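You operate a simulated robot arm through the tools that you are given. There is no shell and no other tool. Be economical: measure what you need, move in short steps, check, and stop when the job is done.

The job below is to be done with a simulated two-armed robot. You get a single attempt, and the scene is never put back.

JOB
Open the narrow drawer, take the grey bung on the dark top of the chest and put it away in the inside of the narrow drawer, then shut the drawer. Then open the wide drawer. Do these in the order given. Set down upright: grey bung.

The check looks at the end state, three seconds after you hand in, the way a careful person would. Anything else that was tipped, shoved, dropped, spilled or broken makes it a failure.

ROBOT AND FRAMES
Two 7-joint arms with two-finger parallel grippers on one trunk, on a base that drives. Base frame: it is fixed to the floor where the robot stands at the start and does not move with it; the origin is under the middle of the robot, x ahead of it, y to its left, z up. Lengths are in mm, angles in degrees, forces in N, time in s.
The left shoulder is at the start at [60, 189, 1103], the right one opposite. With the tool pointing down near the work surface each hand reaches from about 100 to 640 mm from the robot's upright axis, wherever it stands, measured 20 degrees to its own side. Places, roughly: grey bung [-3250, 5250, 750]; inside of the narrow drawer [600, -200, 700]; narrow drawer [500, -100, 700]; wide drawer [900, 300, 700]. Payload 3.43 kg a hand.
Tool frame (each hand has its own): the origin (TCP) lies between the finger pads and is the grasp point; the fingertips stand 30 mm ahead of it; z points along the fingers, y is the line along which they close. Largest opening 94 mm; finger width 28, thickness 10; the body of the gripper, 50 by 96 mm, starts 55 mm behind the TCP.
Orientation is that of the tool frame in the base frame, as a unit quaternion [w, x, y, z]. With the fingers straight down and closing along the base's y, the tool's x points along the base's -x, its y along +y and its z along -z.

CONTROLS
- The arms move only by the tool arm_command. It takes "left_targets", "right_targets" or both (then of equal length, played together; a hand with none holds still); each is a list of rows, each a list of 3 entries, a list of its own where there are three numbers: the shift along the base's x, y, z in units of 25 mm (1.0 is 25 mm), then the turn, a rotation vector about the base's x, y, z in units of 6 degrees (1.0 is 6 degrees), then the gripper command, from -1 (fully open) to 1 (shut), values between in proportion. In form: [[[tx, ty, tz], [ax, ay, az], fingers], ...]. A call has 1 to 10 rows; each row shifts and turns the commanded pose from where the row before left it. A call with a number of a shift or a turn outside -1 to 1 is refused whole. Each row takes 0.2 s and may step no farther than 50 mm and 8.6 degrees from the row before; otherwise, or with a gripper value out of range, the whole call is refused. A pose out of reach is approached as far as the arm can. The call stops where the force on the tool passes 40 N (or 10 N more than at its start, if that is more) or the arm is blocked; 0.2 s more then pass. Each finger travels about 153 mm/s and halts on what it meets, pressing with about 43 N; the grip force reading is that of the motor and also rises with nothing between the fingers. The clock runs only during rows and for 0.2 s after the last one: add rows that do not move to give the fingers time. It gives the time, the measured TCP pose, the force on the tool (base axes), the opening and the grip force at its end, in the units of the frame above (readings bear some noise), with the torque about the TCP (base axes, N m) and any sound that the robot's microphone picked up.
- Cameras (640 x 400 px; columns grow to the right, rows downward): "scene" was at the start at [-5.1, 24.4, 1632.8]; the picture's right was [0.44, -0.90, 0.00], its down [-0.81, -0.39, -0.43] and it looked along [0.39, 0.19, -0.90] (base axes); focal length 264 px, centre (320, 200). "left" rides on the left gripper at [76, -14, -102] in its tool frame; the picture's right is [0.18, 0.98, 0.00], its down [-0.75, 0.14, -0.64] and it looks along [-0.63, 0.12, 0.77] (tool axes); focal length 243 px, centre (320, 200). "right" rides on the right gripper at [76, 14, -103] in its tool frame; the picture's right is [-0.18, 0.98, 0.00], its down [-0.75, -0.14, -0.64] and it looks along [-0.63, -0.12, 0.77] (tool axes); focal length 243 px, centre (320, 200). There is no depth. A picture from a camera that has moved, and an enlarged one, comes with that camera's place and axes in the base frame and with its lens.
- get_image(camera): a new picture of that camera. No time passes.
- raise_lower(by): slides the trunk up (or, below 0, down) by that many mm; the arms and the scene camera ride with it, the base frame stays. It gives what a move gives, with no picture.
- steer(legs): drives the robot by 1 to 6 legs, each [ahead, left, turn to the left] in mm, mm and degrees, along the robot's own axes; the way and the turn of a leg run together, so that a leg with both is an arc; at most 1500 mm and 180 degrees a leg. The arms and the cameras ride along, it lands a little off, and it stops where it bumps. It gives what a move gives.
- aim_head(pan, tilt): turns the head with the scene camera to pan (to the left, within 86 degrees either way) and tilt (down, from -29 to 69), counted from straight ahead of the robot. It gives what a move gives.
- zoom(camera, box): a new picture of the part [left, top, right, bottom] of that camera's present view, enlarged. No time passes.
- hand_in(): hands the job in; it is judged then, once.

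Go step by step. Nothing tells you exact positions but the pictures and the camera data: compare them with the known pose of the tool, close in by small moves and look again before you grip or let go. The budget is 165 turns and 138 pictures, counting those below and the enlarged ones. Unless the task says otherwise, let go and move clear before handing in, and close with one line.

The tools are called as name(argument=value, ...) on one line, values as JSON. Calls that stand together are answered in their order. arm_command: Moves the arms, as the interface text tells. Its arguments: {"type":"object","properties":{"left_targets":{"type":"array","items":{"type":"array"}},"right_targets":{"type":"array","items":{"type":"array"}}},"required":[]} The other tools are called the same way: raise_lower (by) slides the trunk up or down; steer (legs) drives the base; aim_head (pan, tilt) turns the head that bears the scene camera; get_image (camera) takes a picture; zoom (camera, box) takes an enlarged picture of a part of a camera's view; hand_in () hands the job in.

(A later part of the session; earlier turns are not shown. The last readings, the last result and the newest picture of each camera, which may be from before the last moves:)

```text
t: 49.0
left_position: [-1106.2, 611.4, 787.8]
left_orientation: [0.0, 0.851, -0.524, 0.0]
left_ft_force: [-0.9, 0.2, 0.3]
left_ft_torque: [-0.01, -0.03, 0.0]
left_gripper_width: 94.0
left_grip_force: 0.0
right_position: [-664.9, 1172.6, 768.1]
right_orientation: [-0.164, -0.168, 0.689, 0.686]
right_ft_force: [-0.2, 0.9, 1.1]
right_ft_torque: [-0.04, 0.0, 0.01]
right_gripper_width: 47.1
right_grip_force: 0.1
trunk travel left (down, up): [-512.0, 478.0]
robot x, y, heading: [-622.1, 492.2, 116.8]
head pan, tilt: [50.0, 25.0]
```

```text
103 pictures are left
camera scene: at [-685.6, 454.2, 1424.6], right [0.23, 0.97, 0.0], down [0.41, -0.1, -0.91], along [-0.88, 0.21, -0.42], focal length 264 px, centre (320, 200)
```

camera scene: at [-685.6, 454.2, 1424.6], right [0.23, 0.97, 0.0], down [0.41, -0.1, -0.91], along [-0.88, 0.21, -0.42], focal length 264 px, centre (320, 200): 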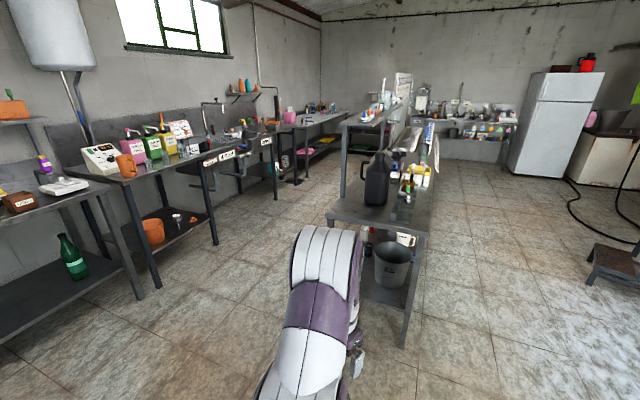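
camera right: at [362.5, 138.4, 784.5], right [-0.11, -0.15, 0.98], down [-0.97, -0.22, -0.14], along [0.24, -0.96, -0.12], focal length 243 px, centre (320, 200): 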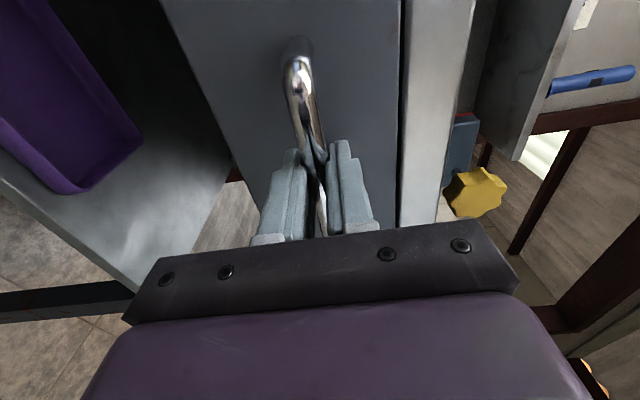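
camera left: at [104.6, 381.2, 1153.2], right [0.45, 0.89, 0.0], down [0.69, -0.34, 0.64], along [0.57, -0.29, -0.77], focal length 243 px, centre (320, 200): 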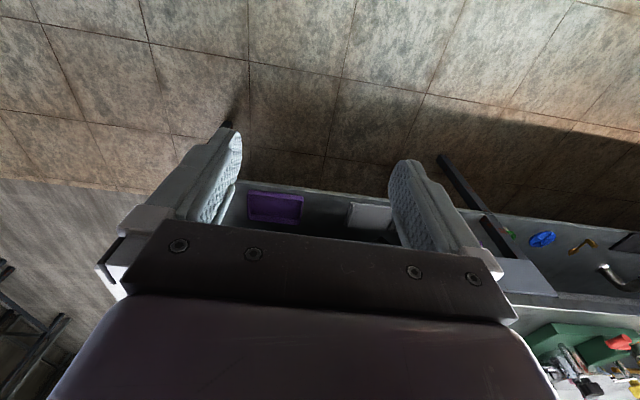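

The bung should appear near the white chest beside the fridge, about pixel (310, 139). I zoom there.

aim_head(pan=0, tilt=20)

zoom(camera="scene", box=[230, 70, 430, 195])

```text
t: 50.2
left_position: [-1106.7, 610.7, 788.8]
left_orientation: [-0.001, 0.851, -0.525, 0.0]
left_ft_force: [-0.3, 0.7, -1.1]
left_ft_torque: [0.0, -0.02, 0.0]
left_gripper_width: 94.0
left_grip_force: 0.0
right_position: [-664.2, 1172.6, 769.0]
right_orientation: [-0.165, -0.167, 0.689, 0.686]
right_ft_force: [0.2, -0.2, -0.4]
right_ft_torque: [-0.01, -0.01, 0.02]
right_gripper_width: 46.9
right_grip_force: 0.0
trunk travel left (down, up): [-512.0, 478.0]
robot x, y, heading: [-622.6, 489.0, 116.6]
head pan, tilt: [0.0, 20.0]
```

```text
3.20 times, centred on (330, 132) of scene
camera zoom: at [-637.8, 516.0, 1432.7], right [0.89, 0.45, 0.0], down [0.15, -0.31, -0.94], along [-0.42, 0.84, -0.34], focal length 843 px, centre (288, 416)
```

zoom: 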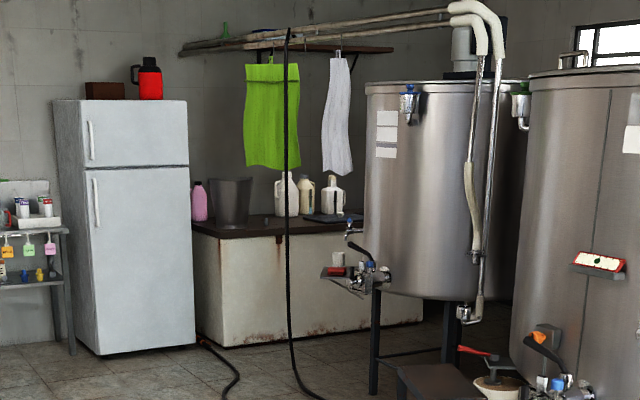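

The dark-topped chest is by the fridge; the room is aligned with the bench. I turn to heading 143° and drive the corridor between the table and tub/steps.

steer(legs=[[0, 0, 26.3], [0, -470, 0], [1400, 0, 0]])

get_image(camera="scene")

```text
t: 60.9
left_position: [-1938.6, 1616.7, 788.9]
left_orientation: [0.0, 0.947, -0.322, 0.0]
left_ft_force: [0.0, -0.2, 0.1]
left_ft_torque: [0.0, 0.0, -0.02]
left_gripper_width: 94.1
left_grip_force: 0.0
right_position: [-1785.6, 2313.9, 767.7]
right_orientation: [-0.313, -0.317, 0.634, 0.632]
right_ft_force: [-1.2, 0.2, 0.0]
right_ft_torque: [0.0, 0.0, 0.04]
right_gripper_width: 47.1
right_grip_force: 0.1
trunk travel left (down, up): [-512.0, 478.0]
robot x, y, heading: [-1448.0, 1713.0, 142.8]
head pan, tilt: [0.0, 20.0]
```

```text
101 pictures are left
camera scene: at [-1476.7, 1734.1, 1432.7], right [0.61, 0.79, 0.0], down [0.27, -0.21, -0.94], along [-0.74, 0.57, -0.34], focal length 264 px, centre (320, 200)
```

scene: 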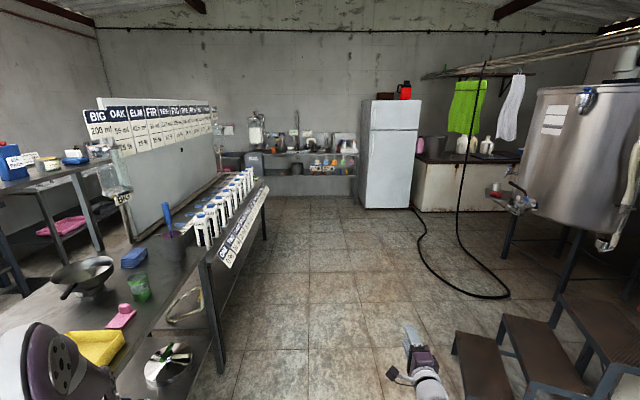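

The chest with towels above is ahead right, and a hose hangs/lies in front of it. I zoom on the chest top to find the bung.

zoom(camera="scene", box=[380, 110, 540, 210])

zoom(camera="scene", box=[360, 180, 600, 330])

```text
4.00 times, centred on (460, 160) of scene
camera zoom: at [-1476.7, 1734.1, 1432.7], right [0.61, 0.79, 0.0], down [0.27, -0.21, -0.94], along [-0.74, 0.57, -0.34], focal length 1054 px, centre (-240, 360)
```

zoom: 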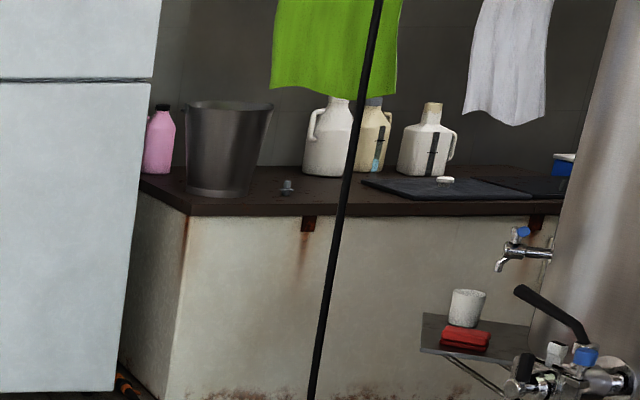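

```text
2.67 times, centred on (480, 255) of scene
camera zoom: at [-1476.7, 1734.1, 1432.7], right [0.61, 0.79, 0.0], down [0.27, -0.21, -0.94], along [-0.74, 0.57, -0.34], focal length 703 px, centre (-107, 53)
```

zoom: 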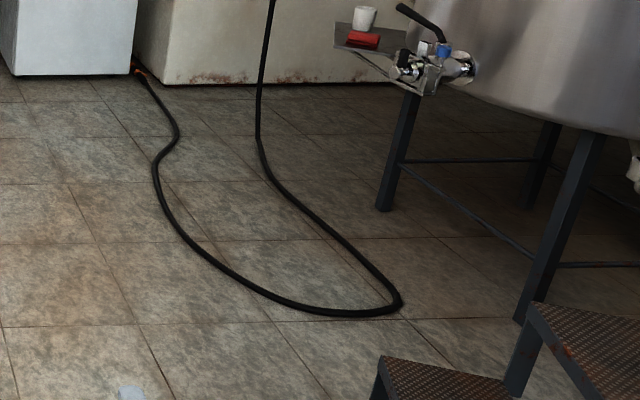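

The bung is the small grey knob on the chest's front-left, right of a bucket (about F-5760, L2263 in room terms). I drive on, staying clear of the table's signs and the steps.

steer(legs=[[300, -150, 0], [1000, 0, 0], [900, -450, 0]])

aim_head(pan=-30, tilt=30)

get_image(camera="scene")

```text
t: 72.8
left_position: [-3327.4, 3443.6, 788.9]
left_orientation: [0.0, 0.948, -0.318, 0.0]
left_ft_force: [-0.3, 0.7, 0.1]
left_ft_torque: [-0.01, -0.02, -0.01]
left_gripper_width: 94.2
left_grip_force: 0.0
right_position: [-3178.4, 4143.1, 768.5]
right_orientation: [-0.315, -0.319, 0.633, 0.631]
right_ft_force: [0.1, 1.0, 0.0]
right_ft_torque: [-0.03, -0.02, 0.01]
right_gripper_width: 47.1
right_grip_force: 0.1
trunk travel left (down, up): [-512.0, 478.0]
robot x, y, heading: [-2838.7, 3545.9, 142.9]
head pan, tilt: [0.0, 20.0]
```

```text
t: 73.7
left_position: [-3328.0, 3444.0, 788.8]
left_orientation: [0.001, 0.948, -0.318, -0.001]
left_ft_force: [-0.1, -0.5, -0.2]
left_ft_torque: [-0.01, -0.01, 0.01]
left_gripper_width: 93.9
left_grip_force: 0.1
right_position: [-3179.5, 4143.1, 769.0]
right_orientation: [-0.315, -0.319, 0.633, 0.631]
right_ft_force: [0.5, -0.7, 0.3]
right_ft_torque: [-0.01, 0.0, 0.02]
right_gripper_width: 46.8
right_grip_force: 0.0
trunk travel left (down, up): [-512.0, 478.0]
robot x, y, heading: [-2839.7, 3547.0, 142.8]
head pan, tilt: [-30.0, 30.0]
```

```text
98 pictures are left
camera scene: at [-2827.2, 3592.3, 1416.7], right [0.92, 0.39, 0.0], down [0.19, -0.46, -0.87], along [-0.34, 0.8, -0.5], focal length 264 px, centre (320, 200)
```

scene: 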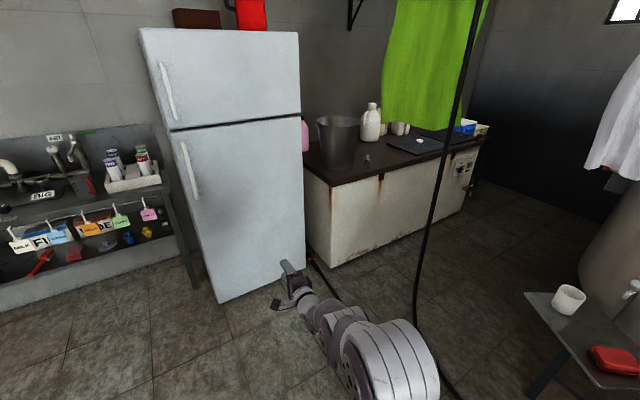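

Chest front edge is about F-5600 with the bung 190 mm behind it; the hanging hose is in front at L≈2130. I raise the trunk, and fold the right hand back to tool-down and the left hand in.

raise_lower(by=300)

arm_command(right_targets=[[[0.51, -0.39, 0], [0.13, -0.952, 0.679], -1], [[0.51, -0.39, 0], [0.13, -0.952, 0.679], -1], [[0.51, -0.39, 0], [0.13, -0.952, 0.679], -1], [[0.51, -0.39, 0], [0.13, -0.952, 0.679], -1], [[0.51, -0.39, 0], [0.13, -0.952, 0.679], -1], [[0.51, -0.39, 0], [0.13, -0.952, 0.679], -1], [[0.51, -0.39, 0], [0.13, -0.952, 0.679], -1], [[0.51, -0.39, 0], [0.13, -0.952, 0.679], -1], [[0.51, -0.39, 0], [0.13, -0.952, 0.679], -1]], left_targets=[[[0.956, -0.7255, 0], [0, 0, 0], -1], [[0.956, -0.7255, 0], [0, 0, 0], -1], [[0.956, -0.7255, 0], [0, 0, 0], -1], [[0.956, -0.7255, 0], [0, 0, 0], -1], [[0, 0, 0], [0, 0, 0], -1], [[0, 0, 0], [0, 0, 0], -1], [[0, 0, 0], [0, 0, 0], -1], [[0, 0, 0], [0, 0, 0], -1], [[0, 0, 0], [0, 0, 0], -1]])

arm_command(right_targets=[[[0.51, -0.39, 0], [0.13, -0.952, 0.679], -1], [[0.51, -0.39, 0], [0.13, -0.952, 0.679], -1], [[0.51, -0.39, 0], [0.13, -0.952, 0.679], -1], [[0.51, -0.39, 0], [0.13, -0.952, 0.679], -1], [[0.51, -0.39, 0], [0.13, -0.952, 0.679], -1], [[0.51, -0.39, 0], [0.13, -0.952, 0.679], -1], [[0.51, -0.39, 0], [0.13, -0.952, 0.679], -1], [[0.51, -0.39, 0], [0.13, -0.952, 0.679], -1]])

get_image(camera="scene")

```text
t: 76.7
left_position: [-3328.0, 3443.1, 1088.0]
left_orientation: [0.0, 0.948, -0.318, 0.0]
left_ft_force: [0.5, 0.0, 0.8]
left_ft_torque: [0.02, 0.0, 0.02]
left_gripper_width: 93.9
left_grip_force: 0.0
right_position: [-3178.6, 4142.8, 1068.3]
right_orientation: [-0.315, -0.319, 0.633, 0.631]
right_ft_force: [-0.1, 0.6, -0.2]
right_ft_torque: [0.0, -0.01, 0.01]
right_gripper_width: 47.0
right_grip_force: 0.1
trunk travel left (down, up): [-812.0, 178.0]
robot x, y, heading: [-2839.9, 3549.5, 142.7]
head pan, tilt: [-30.0, 30.0]
```

```text
t: 78.7
left_position: [-3231.4, 3371.2, 1087.9]
left_orientation: [0.0, 0.948, -0.318, 0.0]
left_ft_force: [-0.5, -0.1, 0.1]
left_ft_torque: [-0.03, 0.01, -0.02]
left_gripper_width: 94.3
left_grip_force: 0.1
right_position: [-3061.9, 4054.6, 1068.7]
right_orientation: [0.172, 0.751, -0.539, -0.341]
right_ft_force: [-0.9, -0.7, 0.0]
right_ft_torque: [0.02, -0.01, -0.01]
right_gripper_width: 94.1
right_grip_force: 0.1
trunk travel left (down, up): [-812.0, 178.0]
robot x, y, heading: [-2834.4, 3549.5, 143.0]
head pan, tilt: [-30.0, 30.0]
```

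```text
t: 80.5
left_position: [-3231.7, 3372.5, 1088.0]
left_orientation: [0.0, 0.948, -0.318, 0.001]
left_ft_force: [-0.2, 0.0, 0.3]
left_ft_torque: [0.0, 0.02, -0.02]
left_gripper_width: 93.7
left_grip_force: 0.2
right_position: [-2960.9, 3976.7, 1068.4]
right_orientation: [-0.001, 0.948, -0.319, 0.006]
right_ft_force: [0.1, 0.5, -0.1]
right_ft_torque: [0.0, -0.01, 0.0]
right_gripper_width: 93.9
right_grip_force: 0.1
trunk travel left (down, up): [-812.0, 178.0]
robot x, y, heading: [-2839.9, 3541.4, 142.7]
head pan, tilt: [-30.0, 30.0]
```

```text
97 pictures are left
camera scene: at [-2827.2, 3591.9, 1716.7], right [0.92, 0.39, 0.0], down [0.19, -0.46, -0.87], along [-0.34, 0.8, -0.5], focal length 264 px, centre (320, 200)
```

scene: 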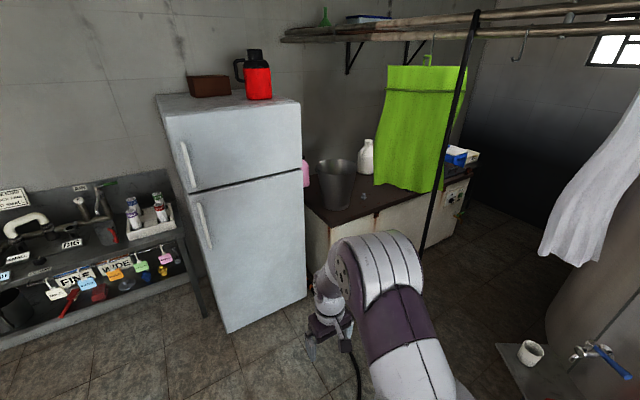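

Hands are folded. I drive forward in front of the fridge, left of the hose.

steer(legs=[[795, -340, 0]])

get_image(camera="scene")

aim_head(pan=-80, tilt=40)

get_image(camera="scene")

```text
t: 85.1
left_position: [-3663.0, 4125.5, 1089.0]
left_orientation: [0.0, 0.948, -0.318, 0.002]
left_ft_force: [-1.1, -0.1, -1.0]
left_ft_torque: [0.0, -0.01, -0.01]
left_gripper_width: 94.1
left_grip_force: 0.1
right_position: [-3392.1, 4730.8, 1069.0]
right_orientation: [-0.001, 0.948, -0.318, 0.005]
right_ft_force: [-0.2, -0.2, -0.5]
right_ft_torque: [0.01, 0.0, 0.01]
right_gripper_width: 93.9
right_grip_force: 0.0
trunk travel left (down, up): [-812.0, 178.0]
robot x, y, heading: [-3268.1, 4299.1, 142.7]
head pan, tilt: [-30.0, 30.0]
```

```text
96 pictures are left
camera scene: at [-3258.1, 4346.0, 1716.7], right [0.92, 0.39, 0.0], down [0.19, -0.46, -0.87], along [-0.34, 0.8, -0.5], focal length 264 px, centre (320, 200)
```

scene: 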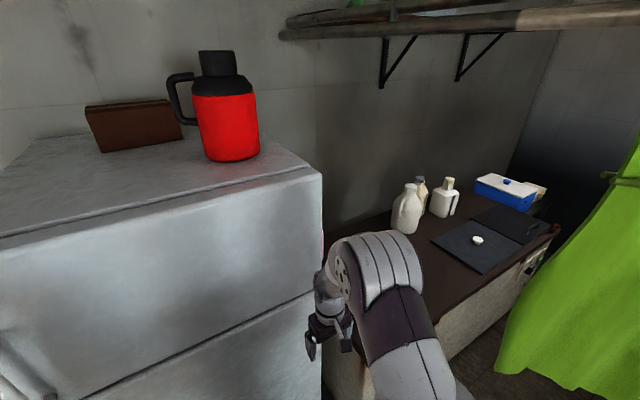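

```text
t: 86.3
left_position: [-3662.6, 4126.0, 1088.8]
left_orientation: [0.001, 0.948, -0.318, 0.0]
left_ft_force: [-0.1, 0.0, 0.1]
left_ft_torque: [-0.01, -0.01, 0.0]
left_gripper_width: 94.1
left_grip_force: 0.1
right_position: [-3392.0, 4730.9, 1068.9]
right_orientation: [-0.001, 0.948, -0.318, 0.005]
right_ft_force: [0.7, -0.8, 1.1]
right_ft_torque: [0.0, 0.01, 0.0]
right_gripper_width: 94.1
right_grip_force: 0.1
trunk travel left (down, up): [-812.0, 178.0]
robot x, y, heading: [-3267.3, 4300.0, 142.9]
head pan, tilt: [-80.0, 40.0]
```

```text
95 pictures are left
camera scene: at [-3184.4, 4338.9, 1701.3], right [0.89, -0.45, 0.0], down [-0.29, -0.57, -0.77], along [0.35, 0.68, -0.64], focal length 264 px, centre (320, 200)
```

scene: 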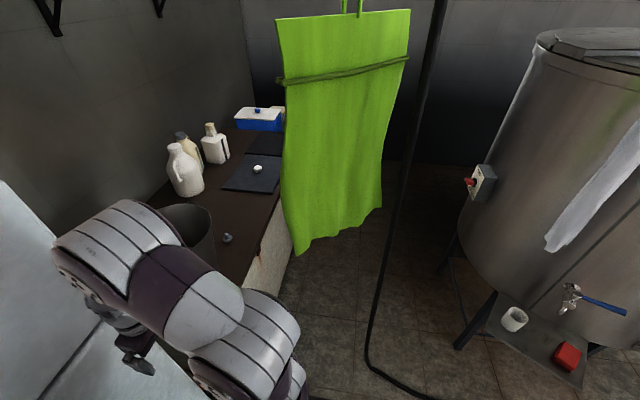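

The towel hangs in the gap (left edge L≈1950, bottom z≈1135) beside the hose, so I'll stay left of it and lower the trunk to keep the shoulder beneath. Then strafe right carefully.

raise_lower(by=-150)

steer(legs=[[0, -250, 0]])

get_image(camera="scene")

get_image(camera="right")

```text
t: 88.1
left_position: [-3663.7, 4124.2, 937.1]
left_orientation: [0.0, 0.948, -0.318, 0.0]
left_ft_force: [0.3, 0.5, -0.7]
left_ft_torque: [-0.01, -0.01, 0.02]
left_gripper_width: 94.1
left_grip_force: 0.1
right_position: [-3392.4, 4731.2, 919.8]
right_orientation: [-0.002, 0.948, -0.318, 0.005]
right_ft_force: [0.3, 0.7, 0.3]
right_ft_torque: [0.01, 0.0, 0.01]
right_gripper_width: 94.1
right_grip_force: 0.1
trunk travel left (down, up): [-662.0, 328.0]
robot x, y, heading: [-3268.3, 4307.1, 142.9]
head pan, tilt: [-80.0, 40.0]
```

```text
t: 89.9
left_position: [-3512.4, 4324.3, 938.0]
left_orientation: [0.0, 0.948, -0.318, 0.0]
left_ft_force: [0.8, -0.3, 0.0]
left_ft_torque: [-0.02, -0.01, 0.01]
left_gripper_width: 94.0
left_grip_force: 0.0
right_position: [-3242.1, 4930.0, 918.1]
right_orientation: [-0.002, 0.949, -0.316, 0.005]
right_ft_force: [-0.2, 0.7, -0.2]
right_ft_torque: [0.02, 0.02, 0.01]
right_gripper_width: 94.1
right_grip_force: 0.0
trunk travel left (down, up): [-662.0, 328.0]
robot x, y, heading: [-3120.1, 4498.5, 143.4]
head pan, tilt: [-80.0, 40.0]
```

```text
94 pictures are left
camera scene: at [-3033.4, 4538.8, 1551.3], right [0.89, -0.45, 0.0], down [-0.29, -0.57, -0.77], along [0.35, 0.68, -0.64], focal length 264 px, centre (320, 200)
```

scene: 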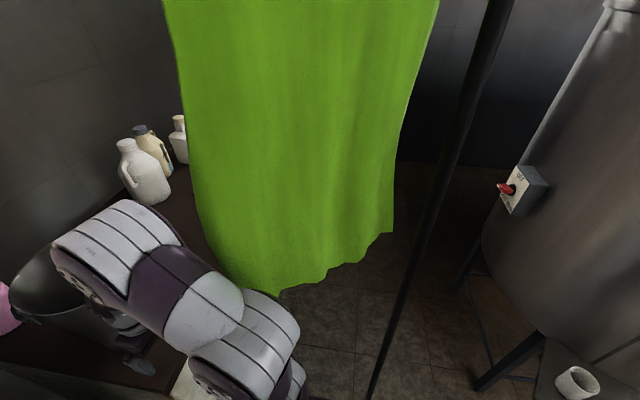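

```text
93 pictures are left
camera right: at [-3190.7, 4872.8, 1022.2], right [-0.74, -0.68, -0.01], down [-0.52, 0.57, 0.64], along [-0.43, 0.47, -0.77], focal length 243 px, centre (320, 200)
```

right: 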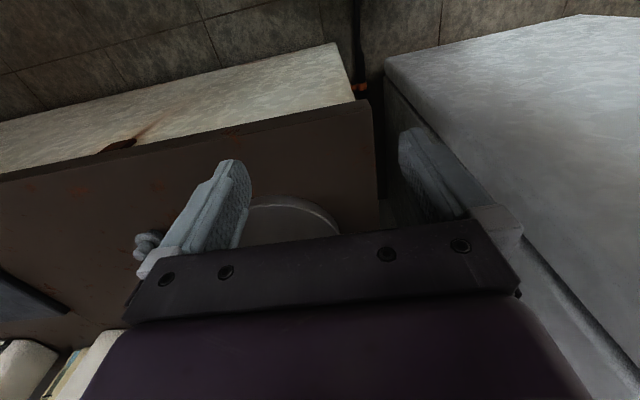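

The hand camera confirms the bung at about (-3190, 5292). I retract the hand to keep it clear of the bucket while driving nearer, then move in.

arm_command(right_targets=[[[0.93, -0.2, 0], [0, 0, 0], -1], [[0.93, -0.2, 0], [0, 0, 0], -1], [[0.93, -0.2, 0], [0, 0, 0], -1], [[0.93, -0.2, 0], [0, 0, 0], -1], [[0.93, -0.2, 0], [0, 0, 0], -1], [[0.93, -0.2, 0], [0, 0, 0], -1]])

steer(legs=[[130, 0, 0]])

steer(legs=[[0, -100, 0]])

get_image(camera="scene")

get_image(camera="right")

```text
t: 91.3
left_position: [-3511.6, 4323.1, 938.5]
left_orientation: [0.0, 0.948, -0.317, -0.001]
left_ft_force: [0.4, 0.5, -0.7]
left_ft_torque: [0.0, -0.02, -0.01]
left_gripper_width: 94.0
left_grip_force: 0.0
right_position: [-3102.7, 4900.6, 919.8]
right_orientation: [-0.001, 0.949, -0.317, 0.004]
right_ft_force: [0.0, -1.0, -0.1]
right_ft_torque: [-0.05, -0.01, -0.01]
right_gripper_width: 94.3
right_grip_force: 0.1
trunk travel left (down, up): [-662.0, 328.0]
robot x, y, heading: [-3118.3, 4501.9, 142.8]
head pan, tilt: [-80.0, 40.0]
```

```text
t: 92.6
left_position: [-3616.7, 4403.0, 938.9]
left_orientation: [0.0, 0.948, -0.318, 0.0]
left_ft_force: [0.5, 0.0, 0.0]
left_ft_torque: [-0.01, 0.02, 0.01]
left_gripper_width: 94.2
left_grip_force: 0.0
right_position: [-3206.0, 4979.1, 918.4]
right_orientation: [-0.001, 0.948, -0.317, 0.005]
right_ft_force: [0.8, 1.0, 0.3]
right_ft_torque: [-0.03, -0.01, -0.01]
right_gripper_width: 94.2
right_grip_force: 0.0
trunk travel left (down, up): [-662.0, 328.0]
robot x, y, heading: [-3224.6, 4580.4, 142.8]
head pan, tilt: [-80.0, 40.0]
```

```text
t: 93.7
left_position: [-3555.9, 4483.4, 938.5]
left_orientation: [0.0, 0.948, -0.317, 0.0]
left_ft_force: [-0.6, 0.0, 0.9]
left_ft_torque: [0.01, 0.0, -0.02]
left_gripper_width: 94.2
left_grip_force: 0.2
right_position: [-3147.0, 5058.2, 917.8]
right_orientation: [-0.001, 0.948, -0.317, 0.005]
right_ft_force: [0.2, -1.0, 0.1]
right_ft_torque: [-0.02, 0.02, 0.01]
right_gripper_width: 93.9
right_grip_force: 0.0
trunk travel left (down, up): [-662.0, 328.0]
robot x, y, heading: [-3162.2, 4659.6, 142.6]
head pan, tilt: [-80.0, 40.0]
```

```text
92 pictures are left
camera scene: at [-3077.0, 4696.9, 1551.3], right [0.89, -0.45, 0.0], down [-0.29, -0.57, -0.77], along [0.35, 0.68, -0.64], focal length 264 px, centre (320, 200)
```

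scene: 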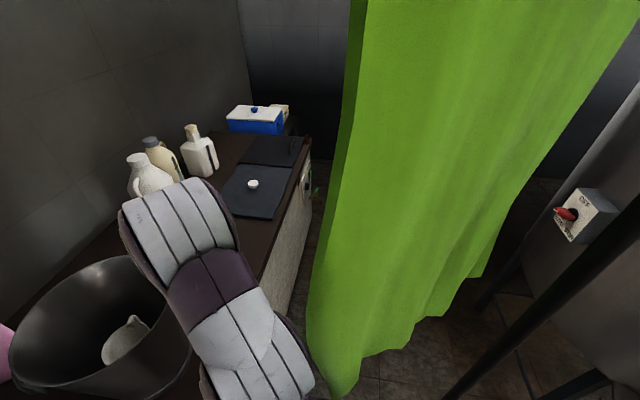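

```text
91 pictures are left
camera right: at [-3094.4, 5001.0, 1021.8], right [-0.74, -0.67, -0.01], down [-0.52, 0.57, 0.64], along [-0.43, 0.47, -0.77], focal length 243 px, centre (320, 200)
```

right: 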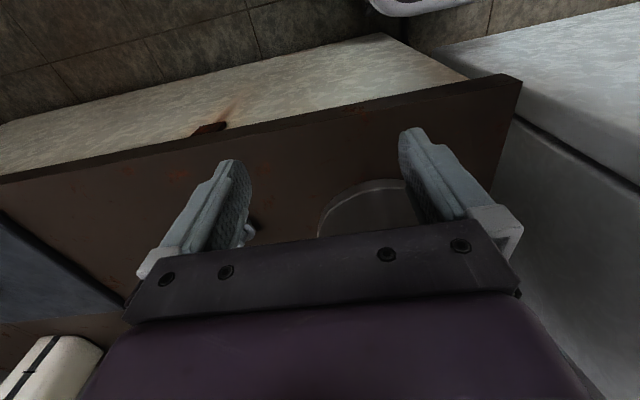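

No bumps; the robot is at F-5336, L1800. I move the hand right past the bucket first.

arm_command(right_targets=[[[0.629, 0.828, 0], [0, 0, 0], -1], [[0.629, 0.828, 0], [0, 0, 0], -1], [[0.629, 0.828, 0], [0, 0, 0], -1], [[0.629, 0.828, 0], [0, 0, 0], -1], [[0.629, 0.828, 0], [0, 0, 0], -1], [[0.629, 0.828, 0], [0, 0, 0], -1]])

get_image(camera="scene")

get_image(camera="right")

```text
t: 95.1
left_position: [-3554.9, 4481.7, 940.0]
left_orientation: [0.0, 0.948, -0.317, 0.0]
left_ft_force: [-0.3, 0.4, 0.0]
left_ft_torque: [-0.04, -0.01, 0.0]
left_gripper_width: 93.7
left_grip_force: 0.1
right_position: [-3051.8, 5181.3, 917.3]
right_orientation: [0.0, 0.949, -0.316, 0.005]
right_ft_force: [-0.3, -0.2, 1.0]
right_ft_torque: [-0.05, 0.02, -0.01]
right_gripper_width: 93.8
right_grip_force: 0.0
trunk travel left (down, up): [-662.0, 328.0]
robot x, y, heading: [-3160.8, 4657.2, 143.1]
head pan, tilt: [-80.0, 40.0]
```

```text
90 pictures are left
camera scene: at [-3076.7, 4697.1, 1551.3], right [0.89, -0.45, 0.0], down [-0.29, -0.57, -0.77], along [0.35, 0.68, -0.64], focal length 264 px, centre (320, 200)
```

scene: 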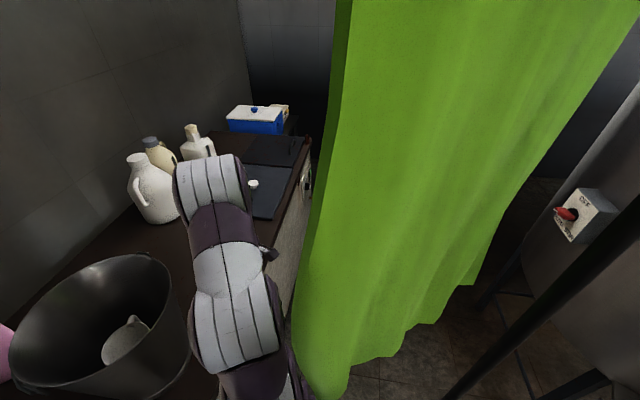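

```text
89 pictures are left
camera right: at [-2999.6, 5125.1, 1021.5], right [-0.74, -0.68, -0.01], down [-0.52, 0.57, 0.64], along [-0.43, 0.47, -0.77], focal length 243 px, centre (320, 200)
```

right: 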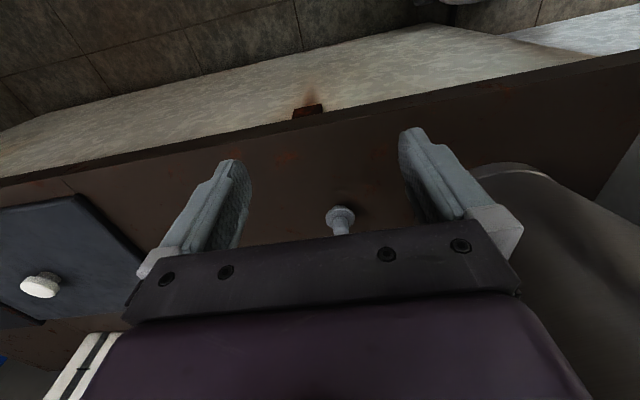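

The bung is straight ahead of the hand, about 167 mm. I move forward and slightly down.

arm_command(right_targets=[[[-0.637, 0.484, -0.3], [0, 0, 0], -1], [[-0.637, 0.484, -0.3], [0, 0, 0], -1], [[-0.637, 0.484, -0.3], [0, 0, 0], -1], [[-0.637, 0.484, -0.3], [0, 0, 0], -1], [[-0.637, 0.484, -0.3], [0, 0, 0], -1], [[-0.637, 0.484, -0.3], [0, 0, 0], -1]])

get_image(camera="right")

zoom(camera="right", box=[220, 110, 460, 260])

get_image(camera="scene")

```text
t: 96.5
left_position: [-3555.6, 4482.5, 937.7]
left_orientation: [0.001, 0.948, -0.319, 0.001]
left_ft_force: [-0.7, -0.1, -0.1]
left_ft_torque: [0.0, 0.02, 0.02]
left_gripper_width: 94.1
left_grip_force: 0.0
right_position: [-3146.9, 5255.1, 873.6]
right_orientation: [0.0, 0.948, -0.317, 0.006]
right_ft_force: [0.2, 0.2, -0.7]
right_ft_torque: [-0.02, 0.0, 0.01]
right_gripper_width: 94.1
right_grip_force: 0.0
trunk travel left (down, up): [-662.0, 328.0]
robot x, y, heading: [-3164.3, 4656.2, 143.2]
head pan, tilt: [-80.0, 40.0]
```

```text
88 pictures are left
camera right: at [-3095.9, 5197.1, 977.0], right [-0.74, -0.67, -0.01], down [-0.52, 0.57, 0.64], along [-0.43, 0.47, -0.77], focal length 243 px, centre (320, 200)
```

right: 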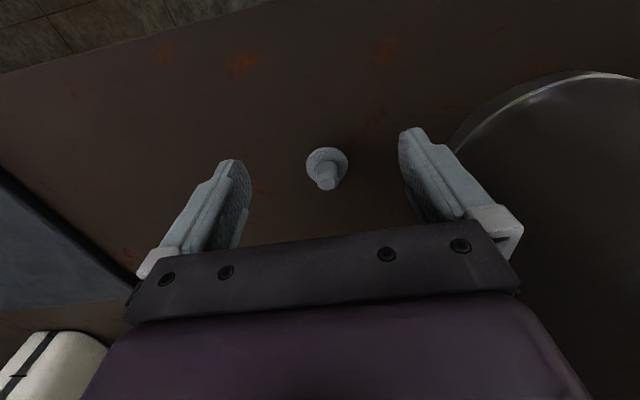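

```text
2.67 times, centred on (340, 185) of right
camera zoom: at [-3095.9, 5197.1, 977.0], right [-0.74, -0.67, -0.01], down [-0.52, 0.57, 0.64], along [-0.43, 0.47, -0.77], focal length 647 px, centre (267, 240)
```

zoom: 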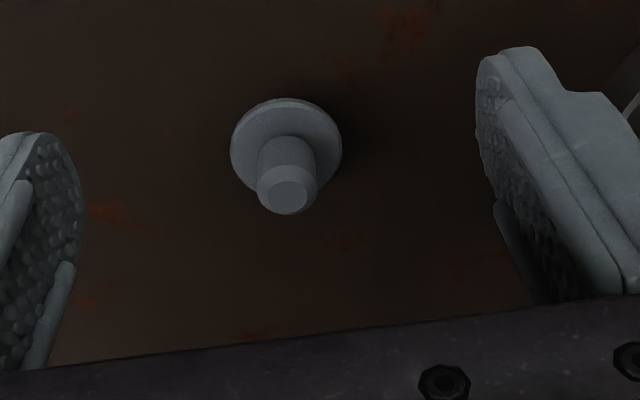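

```text
86 pictures are left
camera scene: at [-3077.7, 4697.0, 1551.3], right [0.89, -0.45, 0.0], down [-0.29, -0.57, -0.77], along [0.35, 0.68, -0.64], focal length 264 px, centre (320, 200)
```

scene: 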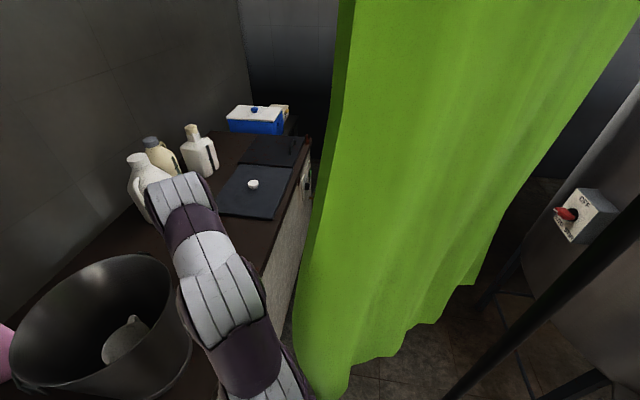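

The bung stands on its flange (about 44 mm) with a 20 mm stem up, near (-3194, 5293), stem top about z 787. I move over it and down to check.

arm_command(right_targets=[[[-0.627, 0.507, -0.3], [0, 0, 0], -0.5], [[-0.627, 0.507, -0.3], [0, 0, 0], -0.5], [[-0.627, 0.507, -0.3], [0, 0, 0], -0.5], [[0, 0, -0.4], [0, 0, 0], -0.5], [[0, 0, -0.4], [0, 0, 0], -0.5]])

get_image(camera="right")

zoom(camera="right", box=[220, 80, 460, 230])

```text
t: 97.7
left_position: [-3555.9, 4481.7, 938.8]
left_orientation: [0.0, 0.949, -0.317, 0.001]
left_ft_force: [0.5, -1.3, -0.8]
left_ft_torque: [-0.04, 0.03, 0.02]
left_gripper_width: 93.9
left_grip_force: 0.0
right_position: [-3195.0, 5293.0, 831.0]
right_orientation: [-0.002, 0.948, -0.318, 0.005]
right_ft_force: [0.2, -0.2, -0.5]
right_ft_torque: [0.0, -0.03, 0.04]
right_gripper_width: 70.3
right_grip_force: 0.1
trunk travel left (down, up): [-662.0, 328.0]
robot x, y, heading: [-3162.4, 4655.7, 143.1]
head pan, tilt: [-80.0, 40.0]
```

```text
85 pictures are left
camera right: at [-3142.7, 5236.1, 934.3], right [-0.74, -0.67, -0.01], down [-0.52, 0.57, 0.64], along [-0.43, 0.47, -0.77], focal length 243 px, centre (320, 200)
```

right: 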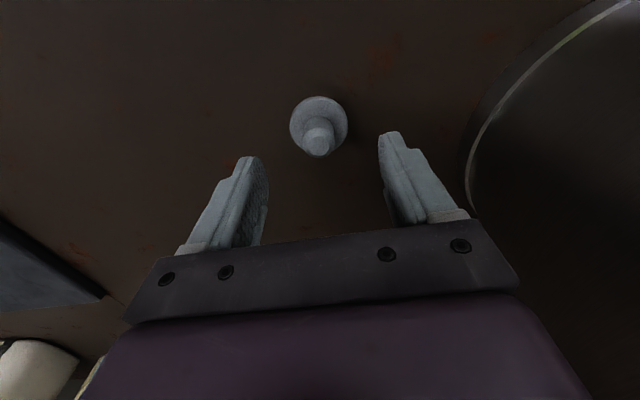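

```text
2.67 times, centred on (340, 155) of right
camera zoom: at [-3142.7, 5236.1, 934.3], right [-0.74, -0.67, -0.01], down [-0.52, 0.57, 0.64], along [-0.43, 0.47, -0.77], focal length 647 px, centre (267, 320)
```

zoom: 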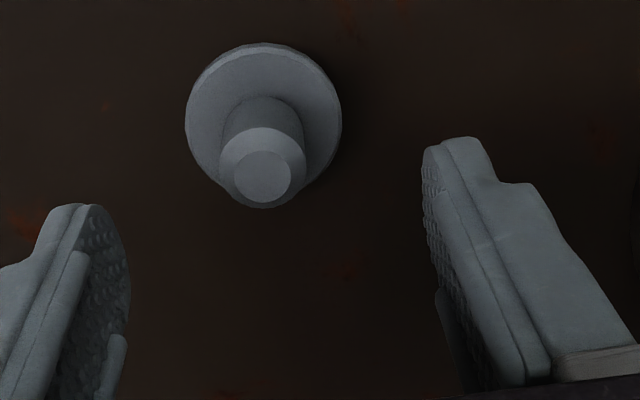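

Triangulated: flange top z≈762, stem top ≈790 at (-3191, 5290). I descend to tips just above the flange.

arm_command(right_targets=[[[0.08, -0.06, -0.7], [0, 0, 0], -0.5], [[0.08, -0.06, -0.7], [0, 0, 0], -0.5], [[0, 0, 0], [0, 0, 0], -0.2]])

zoom(camera="right", box=[220, 60, 460, 210])

```text
t: 98.5
left_position: [-3555.0, 4482.3, 939.1]
left_orientation: [0.0, 0.948, -0.317, 0.0]
left_ft_force: [0.7, 0.6, 0.2]
left_ft_torque: [-0.02, -0.04, -0.02]
left_gripper_width: 94.0
left_grip_force: 0.1
right_position: [-3190.3, 5289.2, 795.3]
right_orientation: [-0.002, 0.948, -0.318, 0.004]
right_ft_force: [-0.4, -0.4, 0.1]
right_ft_torque: [0.01, 0.01, -0.01]
right_gripper_width: 56.4
right_grip_force: 0.0
trunk travel left (down, up): [-662.0, 328.0]
robot x, y, heading: [-3164.4, 4661.3, 143.1]
head pan, tilt: [-80.0, 40.0]
```

```text
2.67 times, centred on (340, 135) of right
camera zoom: at [-3138.9, 5232.3, 899.7], right [-0.74, -0.67, -0.01], down [-0.52, 0.57, 0.64], along [-0.43, 0.47, -0.77], focal length 647 px, centre (267, 373)
```

zoom: 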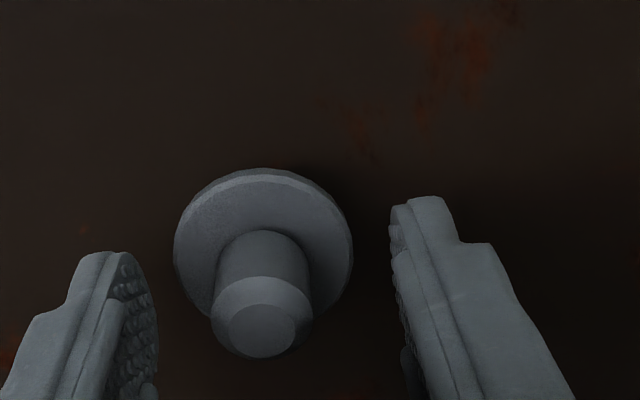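

Aligned. I close on the stem.

arm_command(right_targets=[[[0, 0, 0], [0, 0, 0], 0.3], [[0, 0, 0], [0, 0, 0], 0.7], [[0, 0, 0], [0, 0, 0], 1], [[0, 0, 0], [0, 0, 0], 1]])

zoom(camera="right", box=[220, 60, 460, 210])

```text
t: 99.5
left_position: [-3556.5, 4482.6, 938.5]
left_orientation: [0.0, 0.949, -0.316, 0.0]
left_ft_force: [-1.1, 0.0, -0.7]
left_ft_torque: [0.0, -0.01, 0.02]
left_gripper_width: 94.2
left_grip_force: 0.0
right_position: [-3190.2, 5289.6, 795.5]
right_orientation: [0.0, 0.948, -0.318, 0.004]
right_ft_force: [-0.5, 0.1, 0.2]
right_ft_torque: [0.0, -0.03, 0.03]
right_gripper_width: 20.2
right_grip_force: 43.1
trunk travel left (down, up): [-662.0, 328.0]
robot x, y, heading: [-3162.1, 4662.9, 143.1]
head pan, tilt: [-80.0, 40.0]
```

```text
2.67 times, centred on (340, 135) of right
camera zoom: at [-3138.9, 5232.4, 899.6], right [-0.74, -0.67, -0.01], down [-0.52, 0.57, 0.64], along [-0.43, 0.47, -0.77], focal length 647 px, centre (267, 373)
```

zoom: 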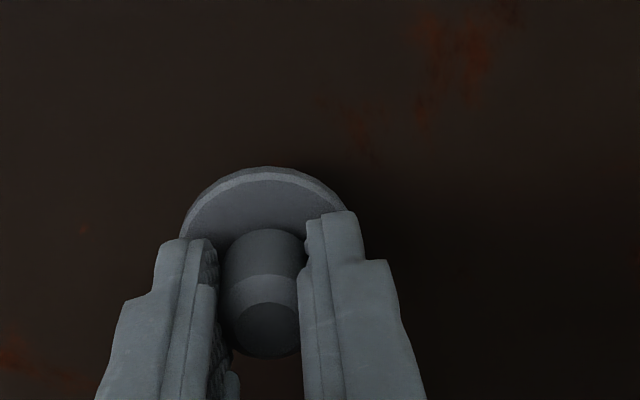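

Held at 20.2 mm. I lift and retrace: up, back, then left.

arm_command(right_targets=[[[0, 0, 0.8], [0, 0, 0], 1], [[0, 0, 0.8], [0, 0, 0], 1], [[0, 0, 0.8], [0, 0, 0], 1], [[0, 0, 0.8], [0, 0, 0], 1], [[0.876, -0.665, 0.4], [0, 0, 0], 1], [[0.876, -0.665, 0.4], [0, 0, 0], 1], [[0.876, -0.665, 0.4], [0, 0, 0], 1], [[0.876, -0.665, 0.2], [0, 0, 0], 1], [[0.876, -0.665, 0], [0, 0, 0], 1], [[0.876, -0.665, 0], [0, 0, 0], 1]])

arm_command(right_targets=[[[-0.629, -0.828, 0], [0, 0, 0], 1], [[-0.629, -0.828, 0], [0, 0, 0], 1], [[-0.629, -0.828, 0], [0, 0, 0], 1], [[-0.629, -0.828, 0], [0, 0, 0], 1], [[-0.629, -0.828, 0], [0, 0, 0], 1], [[-0.629, -0.828, 0], [0, 0, 0], 1]])

get_image(camera="right")

get_image(camera="scene")

```text
t: 101.7
left_position: [-3554.1, 4482.3, 938.3]
left_orientation: [0.0, 0.948, -0.318, 0.0]
left_ft_force: [-0.9, 0.0, -0.2]
left_ft_torque: [0.01, 0.01, -0.03]
left_gripper_width: 94.3
left_grip_force: 0.0
right_position: [-3059.1, 5189.0, 911.2]
right_orientation: [-0.001, 0.949, -0.316, 0.004]
right_ft_force: [-0.2, -0.9, 0.1]
right_ft_torque: [0.02, 0.02, -0.02]
right_gripper_width: 20.0
right_grip_force: 43.0
trunk travel left (down, up): [-662.0, 328.0]
robot x, y, heading: [-3160.7, 4662.0, 142.9]
head pan, tilt: [-80.0, 40.0]
```

```text
t: 103.1
left_position: [-3556.7, 4481.4, 938.5]
left_orientation: [0.0, 0.948, -0.318, 0.0]
left_ft_force: [-0.8, 0.8, 0.2]
left_ft_torque: [-0.02, 0.04, 0.01]
left_gripper_width: 93.9
left_grip_force: 0.1
right_position: [-3154.2, 5066.1, 909.9]
right_orientation: [0.0, 0.948, -0.317, 0.005]
right_ft_force: [-0.5, -0.2, -1.0]
right_ft_torque: [-0.02, 0.0, 0.03]
right_gripper_width: 20.3
right_grip_force: 42.9
trunk travel left (down, up): [-662.0, 328.0]
robot x, y, heading: [-3163.7, 4659.2, 142.9]
head pan, tilt: [-80.0, 40.0]
```

```text
81 pictures are left
camera right: at [-3101.9, 5008.2, 1014.3], right [-0.74, -0.67, -0.01], down [-0.52, 0.57, 0.64], along [-0.43, 0.47, -0.77], focal length 243 px, centre (320, 200)
```

right: 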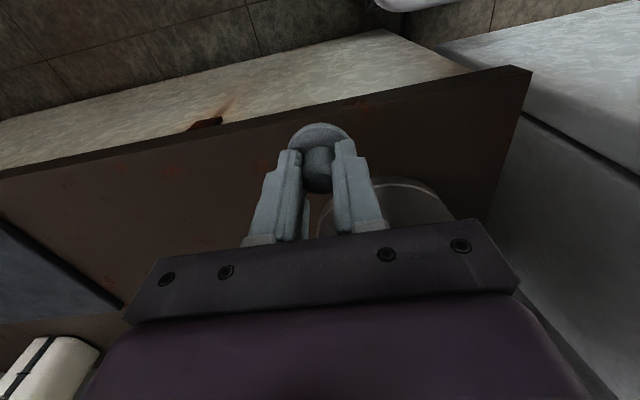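

```text
80 pictures are left
camera scene: at [-3077.6, 4695.4, 1551.4], right [0.89, -0.45, 0.0], down [-0.29, -0.57, -0.77], along [0.35, 0.68, -0.64], focal length 264 px, centre (320, 200)
```

scene: 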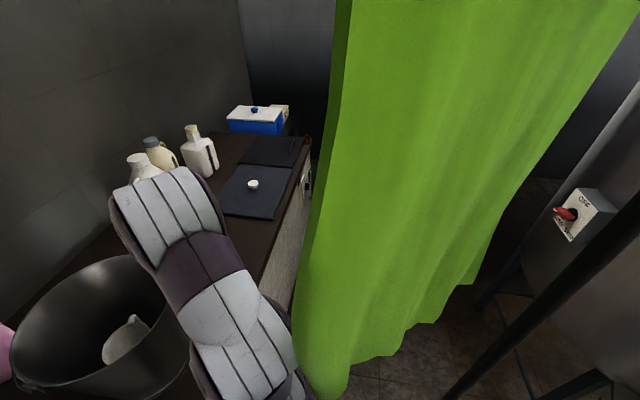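

The bung is secure. I retrace the drive out and turn round to face the bench.

steer(legs=[[0, 100, 0], [-130, 0, 0], [0, 250, 0], [-795, 360, 0], [0, 0, 180]])

aim_head(pan=0, tilt=25)

get_image(camera="scene")

get_image(camera="right")

```text
t: 118.1
left_position: [-2453.8, 3708.6, 938.3]
left_orientation: [0.001, 0.32, 0.947, 0.0]
left_ft_force: [-1.3, 0.0, -0.2]
left_ft_torque: [0.01, 0.01, -0.02]
left_gripper_width: 94.1
left_grip_force: 0.0
right_position: [-2859.5, 3126.1, 910.1]
right_orientation: [-0.005, 0.319, 0.948, -0.001]
right_ft_force: [-0.3, 0.0, -0.4]
right_ft_torque: [0.03, -0.01, 0.02]
right_gripper_width: 19.9
right_grip_force: 43.4
trunk travel left (down, up): [-662.0, 328.0]
robot x, y, heading: [-2843.0, 3535.1, -37.2]
head pan, tilt: [-80.0, 40.0]
```

```text
t: 119.7
left_position: [-2454.2, 3707.3, 939.2]
left_orientation: [-0.001, 0.32, 0.947, 0.0]
left_ft_force: [-0.2, 0.3, -0.4]
left_ft_torque: [0.05, 0.02, -0.01]
left_gripper_width: 94.0
left_grip_force: 0.2
right_position: [-2859.9, 3124.6, 910.8]
right_orientation: [-0.005, 0.319, 0.948, -0.001]
right_ft_force: [0.1, 0.4, -0.1]
right_ft_torque: [0.01, 0.03, 0.03]
right_gripper_width: 20.2
right_grip_force: 42.7
trunk travel left (down, up): [-662.0, 328.0]
robot x, y, heading: [-2847.4, 3532.6, -37.6]
head pan, tilt: [0.0, 25.0]
```

```text
79 pictures are left
camera scene: at [-2822.8, 3511.0, 1574.6], right [-0.61, -0.8, 0.0], down [-0.34, 0.26, -0.91], along [0.72, -0.55, -0.42], focal length 264 px, centre (320, 200)
```

scene: 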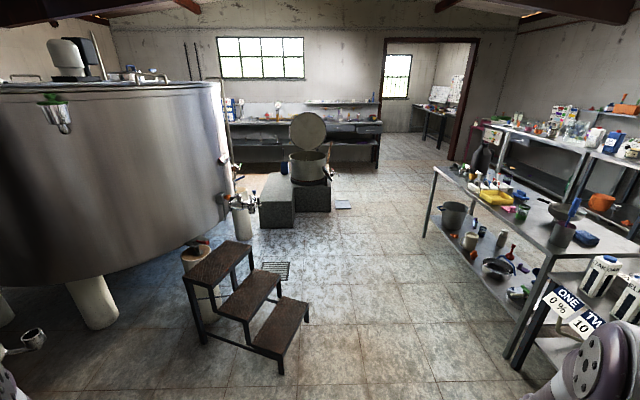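

```text
78 pictures are left
camera right: at [-2909.7, 3182.8, 1014.1], right [0.74, 0.67, -0.01], down [0.52, -0.57, 0.64], along [0.42, -0.47, -0.77], focal length 243 px, centre (320, 200)
```

right: 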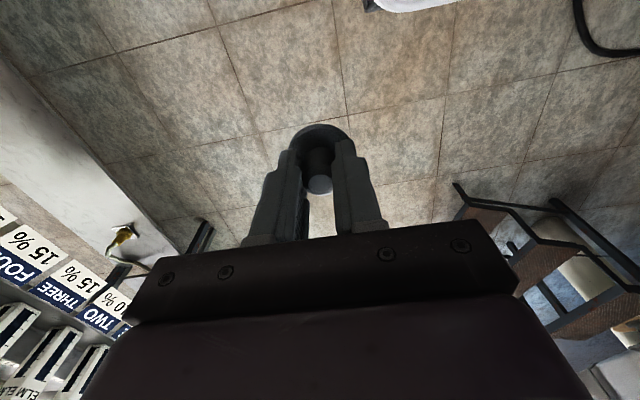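

Clear route back. I drive through the corridor to in front of the bench.

steer(legs=[[700, -450, 0], [1300, 0, 0], [450, -150, 0], [350, -110, 0], [1000, 0, 0]])

aim_head(pan=0, tilt=45)

get_image(camera="scene")

```text
t: 139.5
left_position: [142.0, 815.6, 939.1]
left_orientation: [0.0, 0.321, 0.947, 0.0]
left_ft_force: [-0.2, -0.7, 1.0]
left_ft_torque: [0.0, -0.02, 0.0]
left_gripper_width: 94.1
left_grip_force: 0.1
right_position: [-263.9, 235.0, 911.4]
right_orientation: [-0.005, 0.321, 0.947, -0.001]
right_ft_force: [-0.2, 0.1, 0.0]
right_ft_torque: [0.01, 0.01, 0.02]
right_gripper_width: 20.3
right_grip_force: 43.0
trunk travel left (down, up): [-662.0, 328.0]
robot x, y, heading: [-251.7, 643.3, -37.2]
head pan, tilt: [0.0, 25.0]
```

```text
t: 140.3
left_position: [142.3, 816.6, 939.1]
left_orientation: [0.0, 0.321, 0.947, 0.001]
left_ft_force: [-0.5, 0.9, 0.7]
left_ft_torque: [-0.03, 0.0, 0.01]
left_gripper_width: 94.1
left_grip_force: 0.0
right_position: [-265.5, 236.9, 910.9]
right_orientation: [-0.005, 0.321, 0.947, -0.001]
right_ft_force: [0.2, -0.8, -0.3]
right_ft_torque: [-0.02, 0.01, 0.0]
right_gripper_width: 20.0
right_grip_force: 43.1
trunk travel left (down, up): [-662.0, 328.0]
robot x, y, heading: [-252.7, 641.2, -37.3]
head pan, tilt: [0.0, 45.0]
```

```text
77 pictures are left
camera scene: at [-235.5, 627.4, 1544.1], right [-0.61, -0.79, 0.0], down [-0.56, 0.43, -0.71], along [0.56, -0.43, -0.71], focal length 264 px, centre (320, 200)
```

scene: 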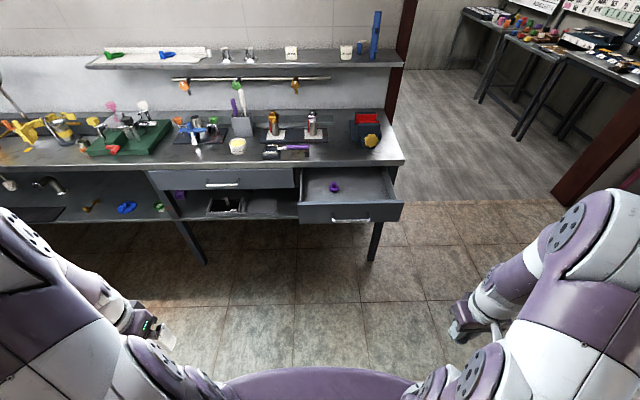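

The drawer is still open with the purple piece toward the back left. I drive closer so the right hand can reach over the drawer's front right area.

steer(legs=[[360, 80, 0]])

get_image(camera="scene")

zoom(camera="scene", box=[260, 130, 460, 255])

```text
t: 142.7
left_position: [477.6, 659.8, 938.3]
left_orientation: [0.0, 0.321, 0.947, 0.001]
left_ft_force: [0.4, -1.0, 0.1]
left_ft_torque: [0.02, 0.01, -0.03]
left_gripper_width: 94.2
left_grip_force: 0.1
right_position: [71.5, 78.9, 909.9]
right_orientation: [-0.005, 0.32, 0.947, -0.001]
right_ft_force: [-0.3, 0.7, -0.6]
right_ft_torque: [0.0, 0.03, 0.0]
right_gripper_width: 20.3
right_grip_force: 43.1
trunk travel left (down, up): [-662.0, 328.0]
robot x, y, heading: [86.1, 485.0, -37.9]
head pan, tilt: [0.0, 45.0]
```

```text
76 pictures are left
camera scene: at [100.9, 470.2, 1544.0], right [-0.61, -0.79, 0.0], down [-0.56, 0.43, -0.71], along [0.56, -0.43, -0.71], focal length 264 px, centre (320, 200)
```

scene: 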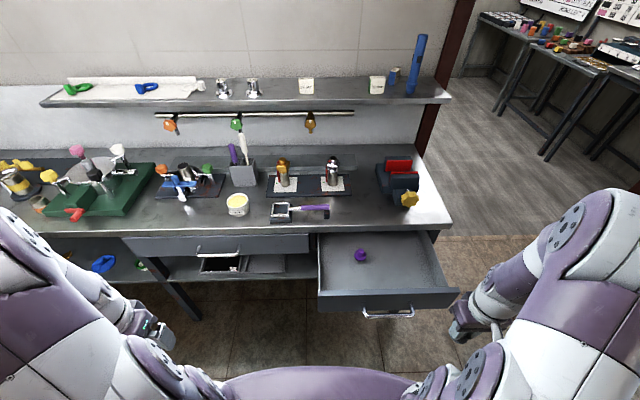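

```text
3.20 times, centred on (360, 192) of scene
camera zoom: at [100.9, 470.2, 1544.0], right [-0.61, -0.79, 0.0], down [-0.56, 0.43, -0.71], along [0.56, -0.43, -0.71], focal length 843 px, centre (192, 224)
```

zoom: 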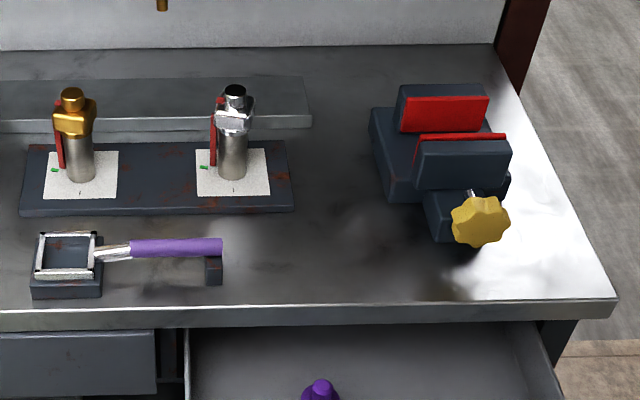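

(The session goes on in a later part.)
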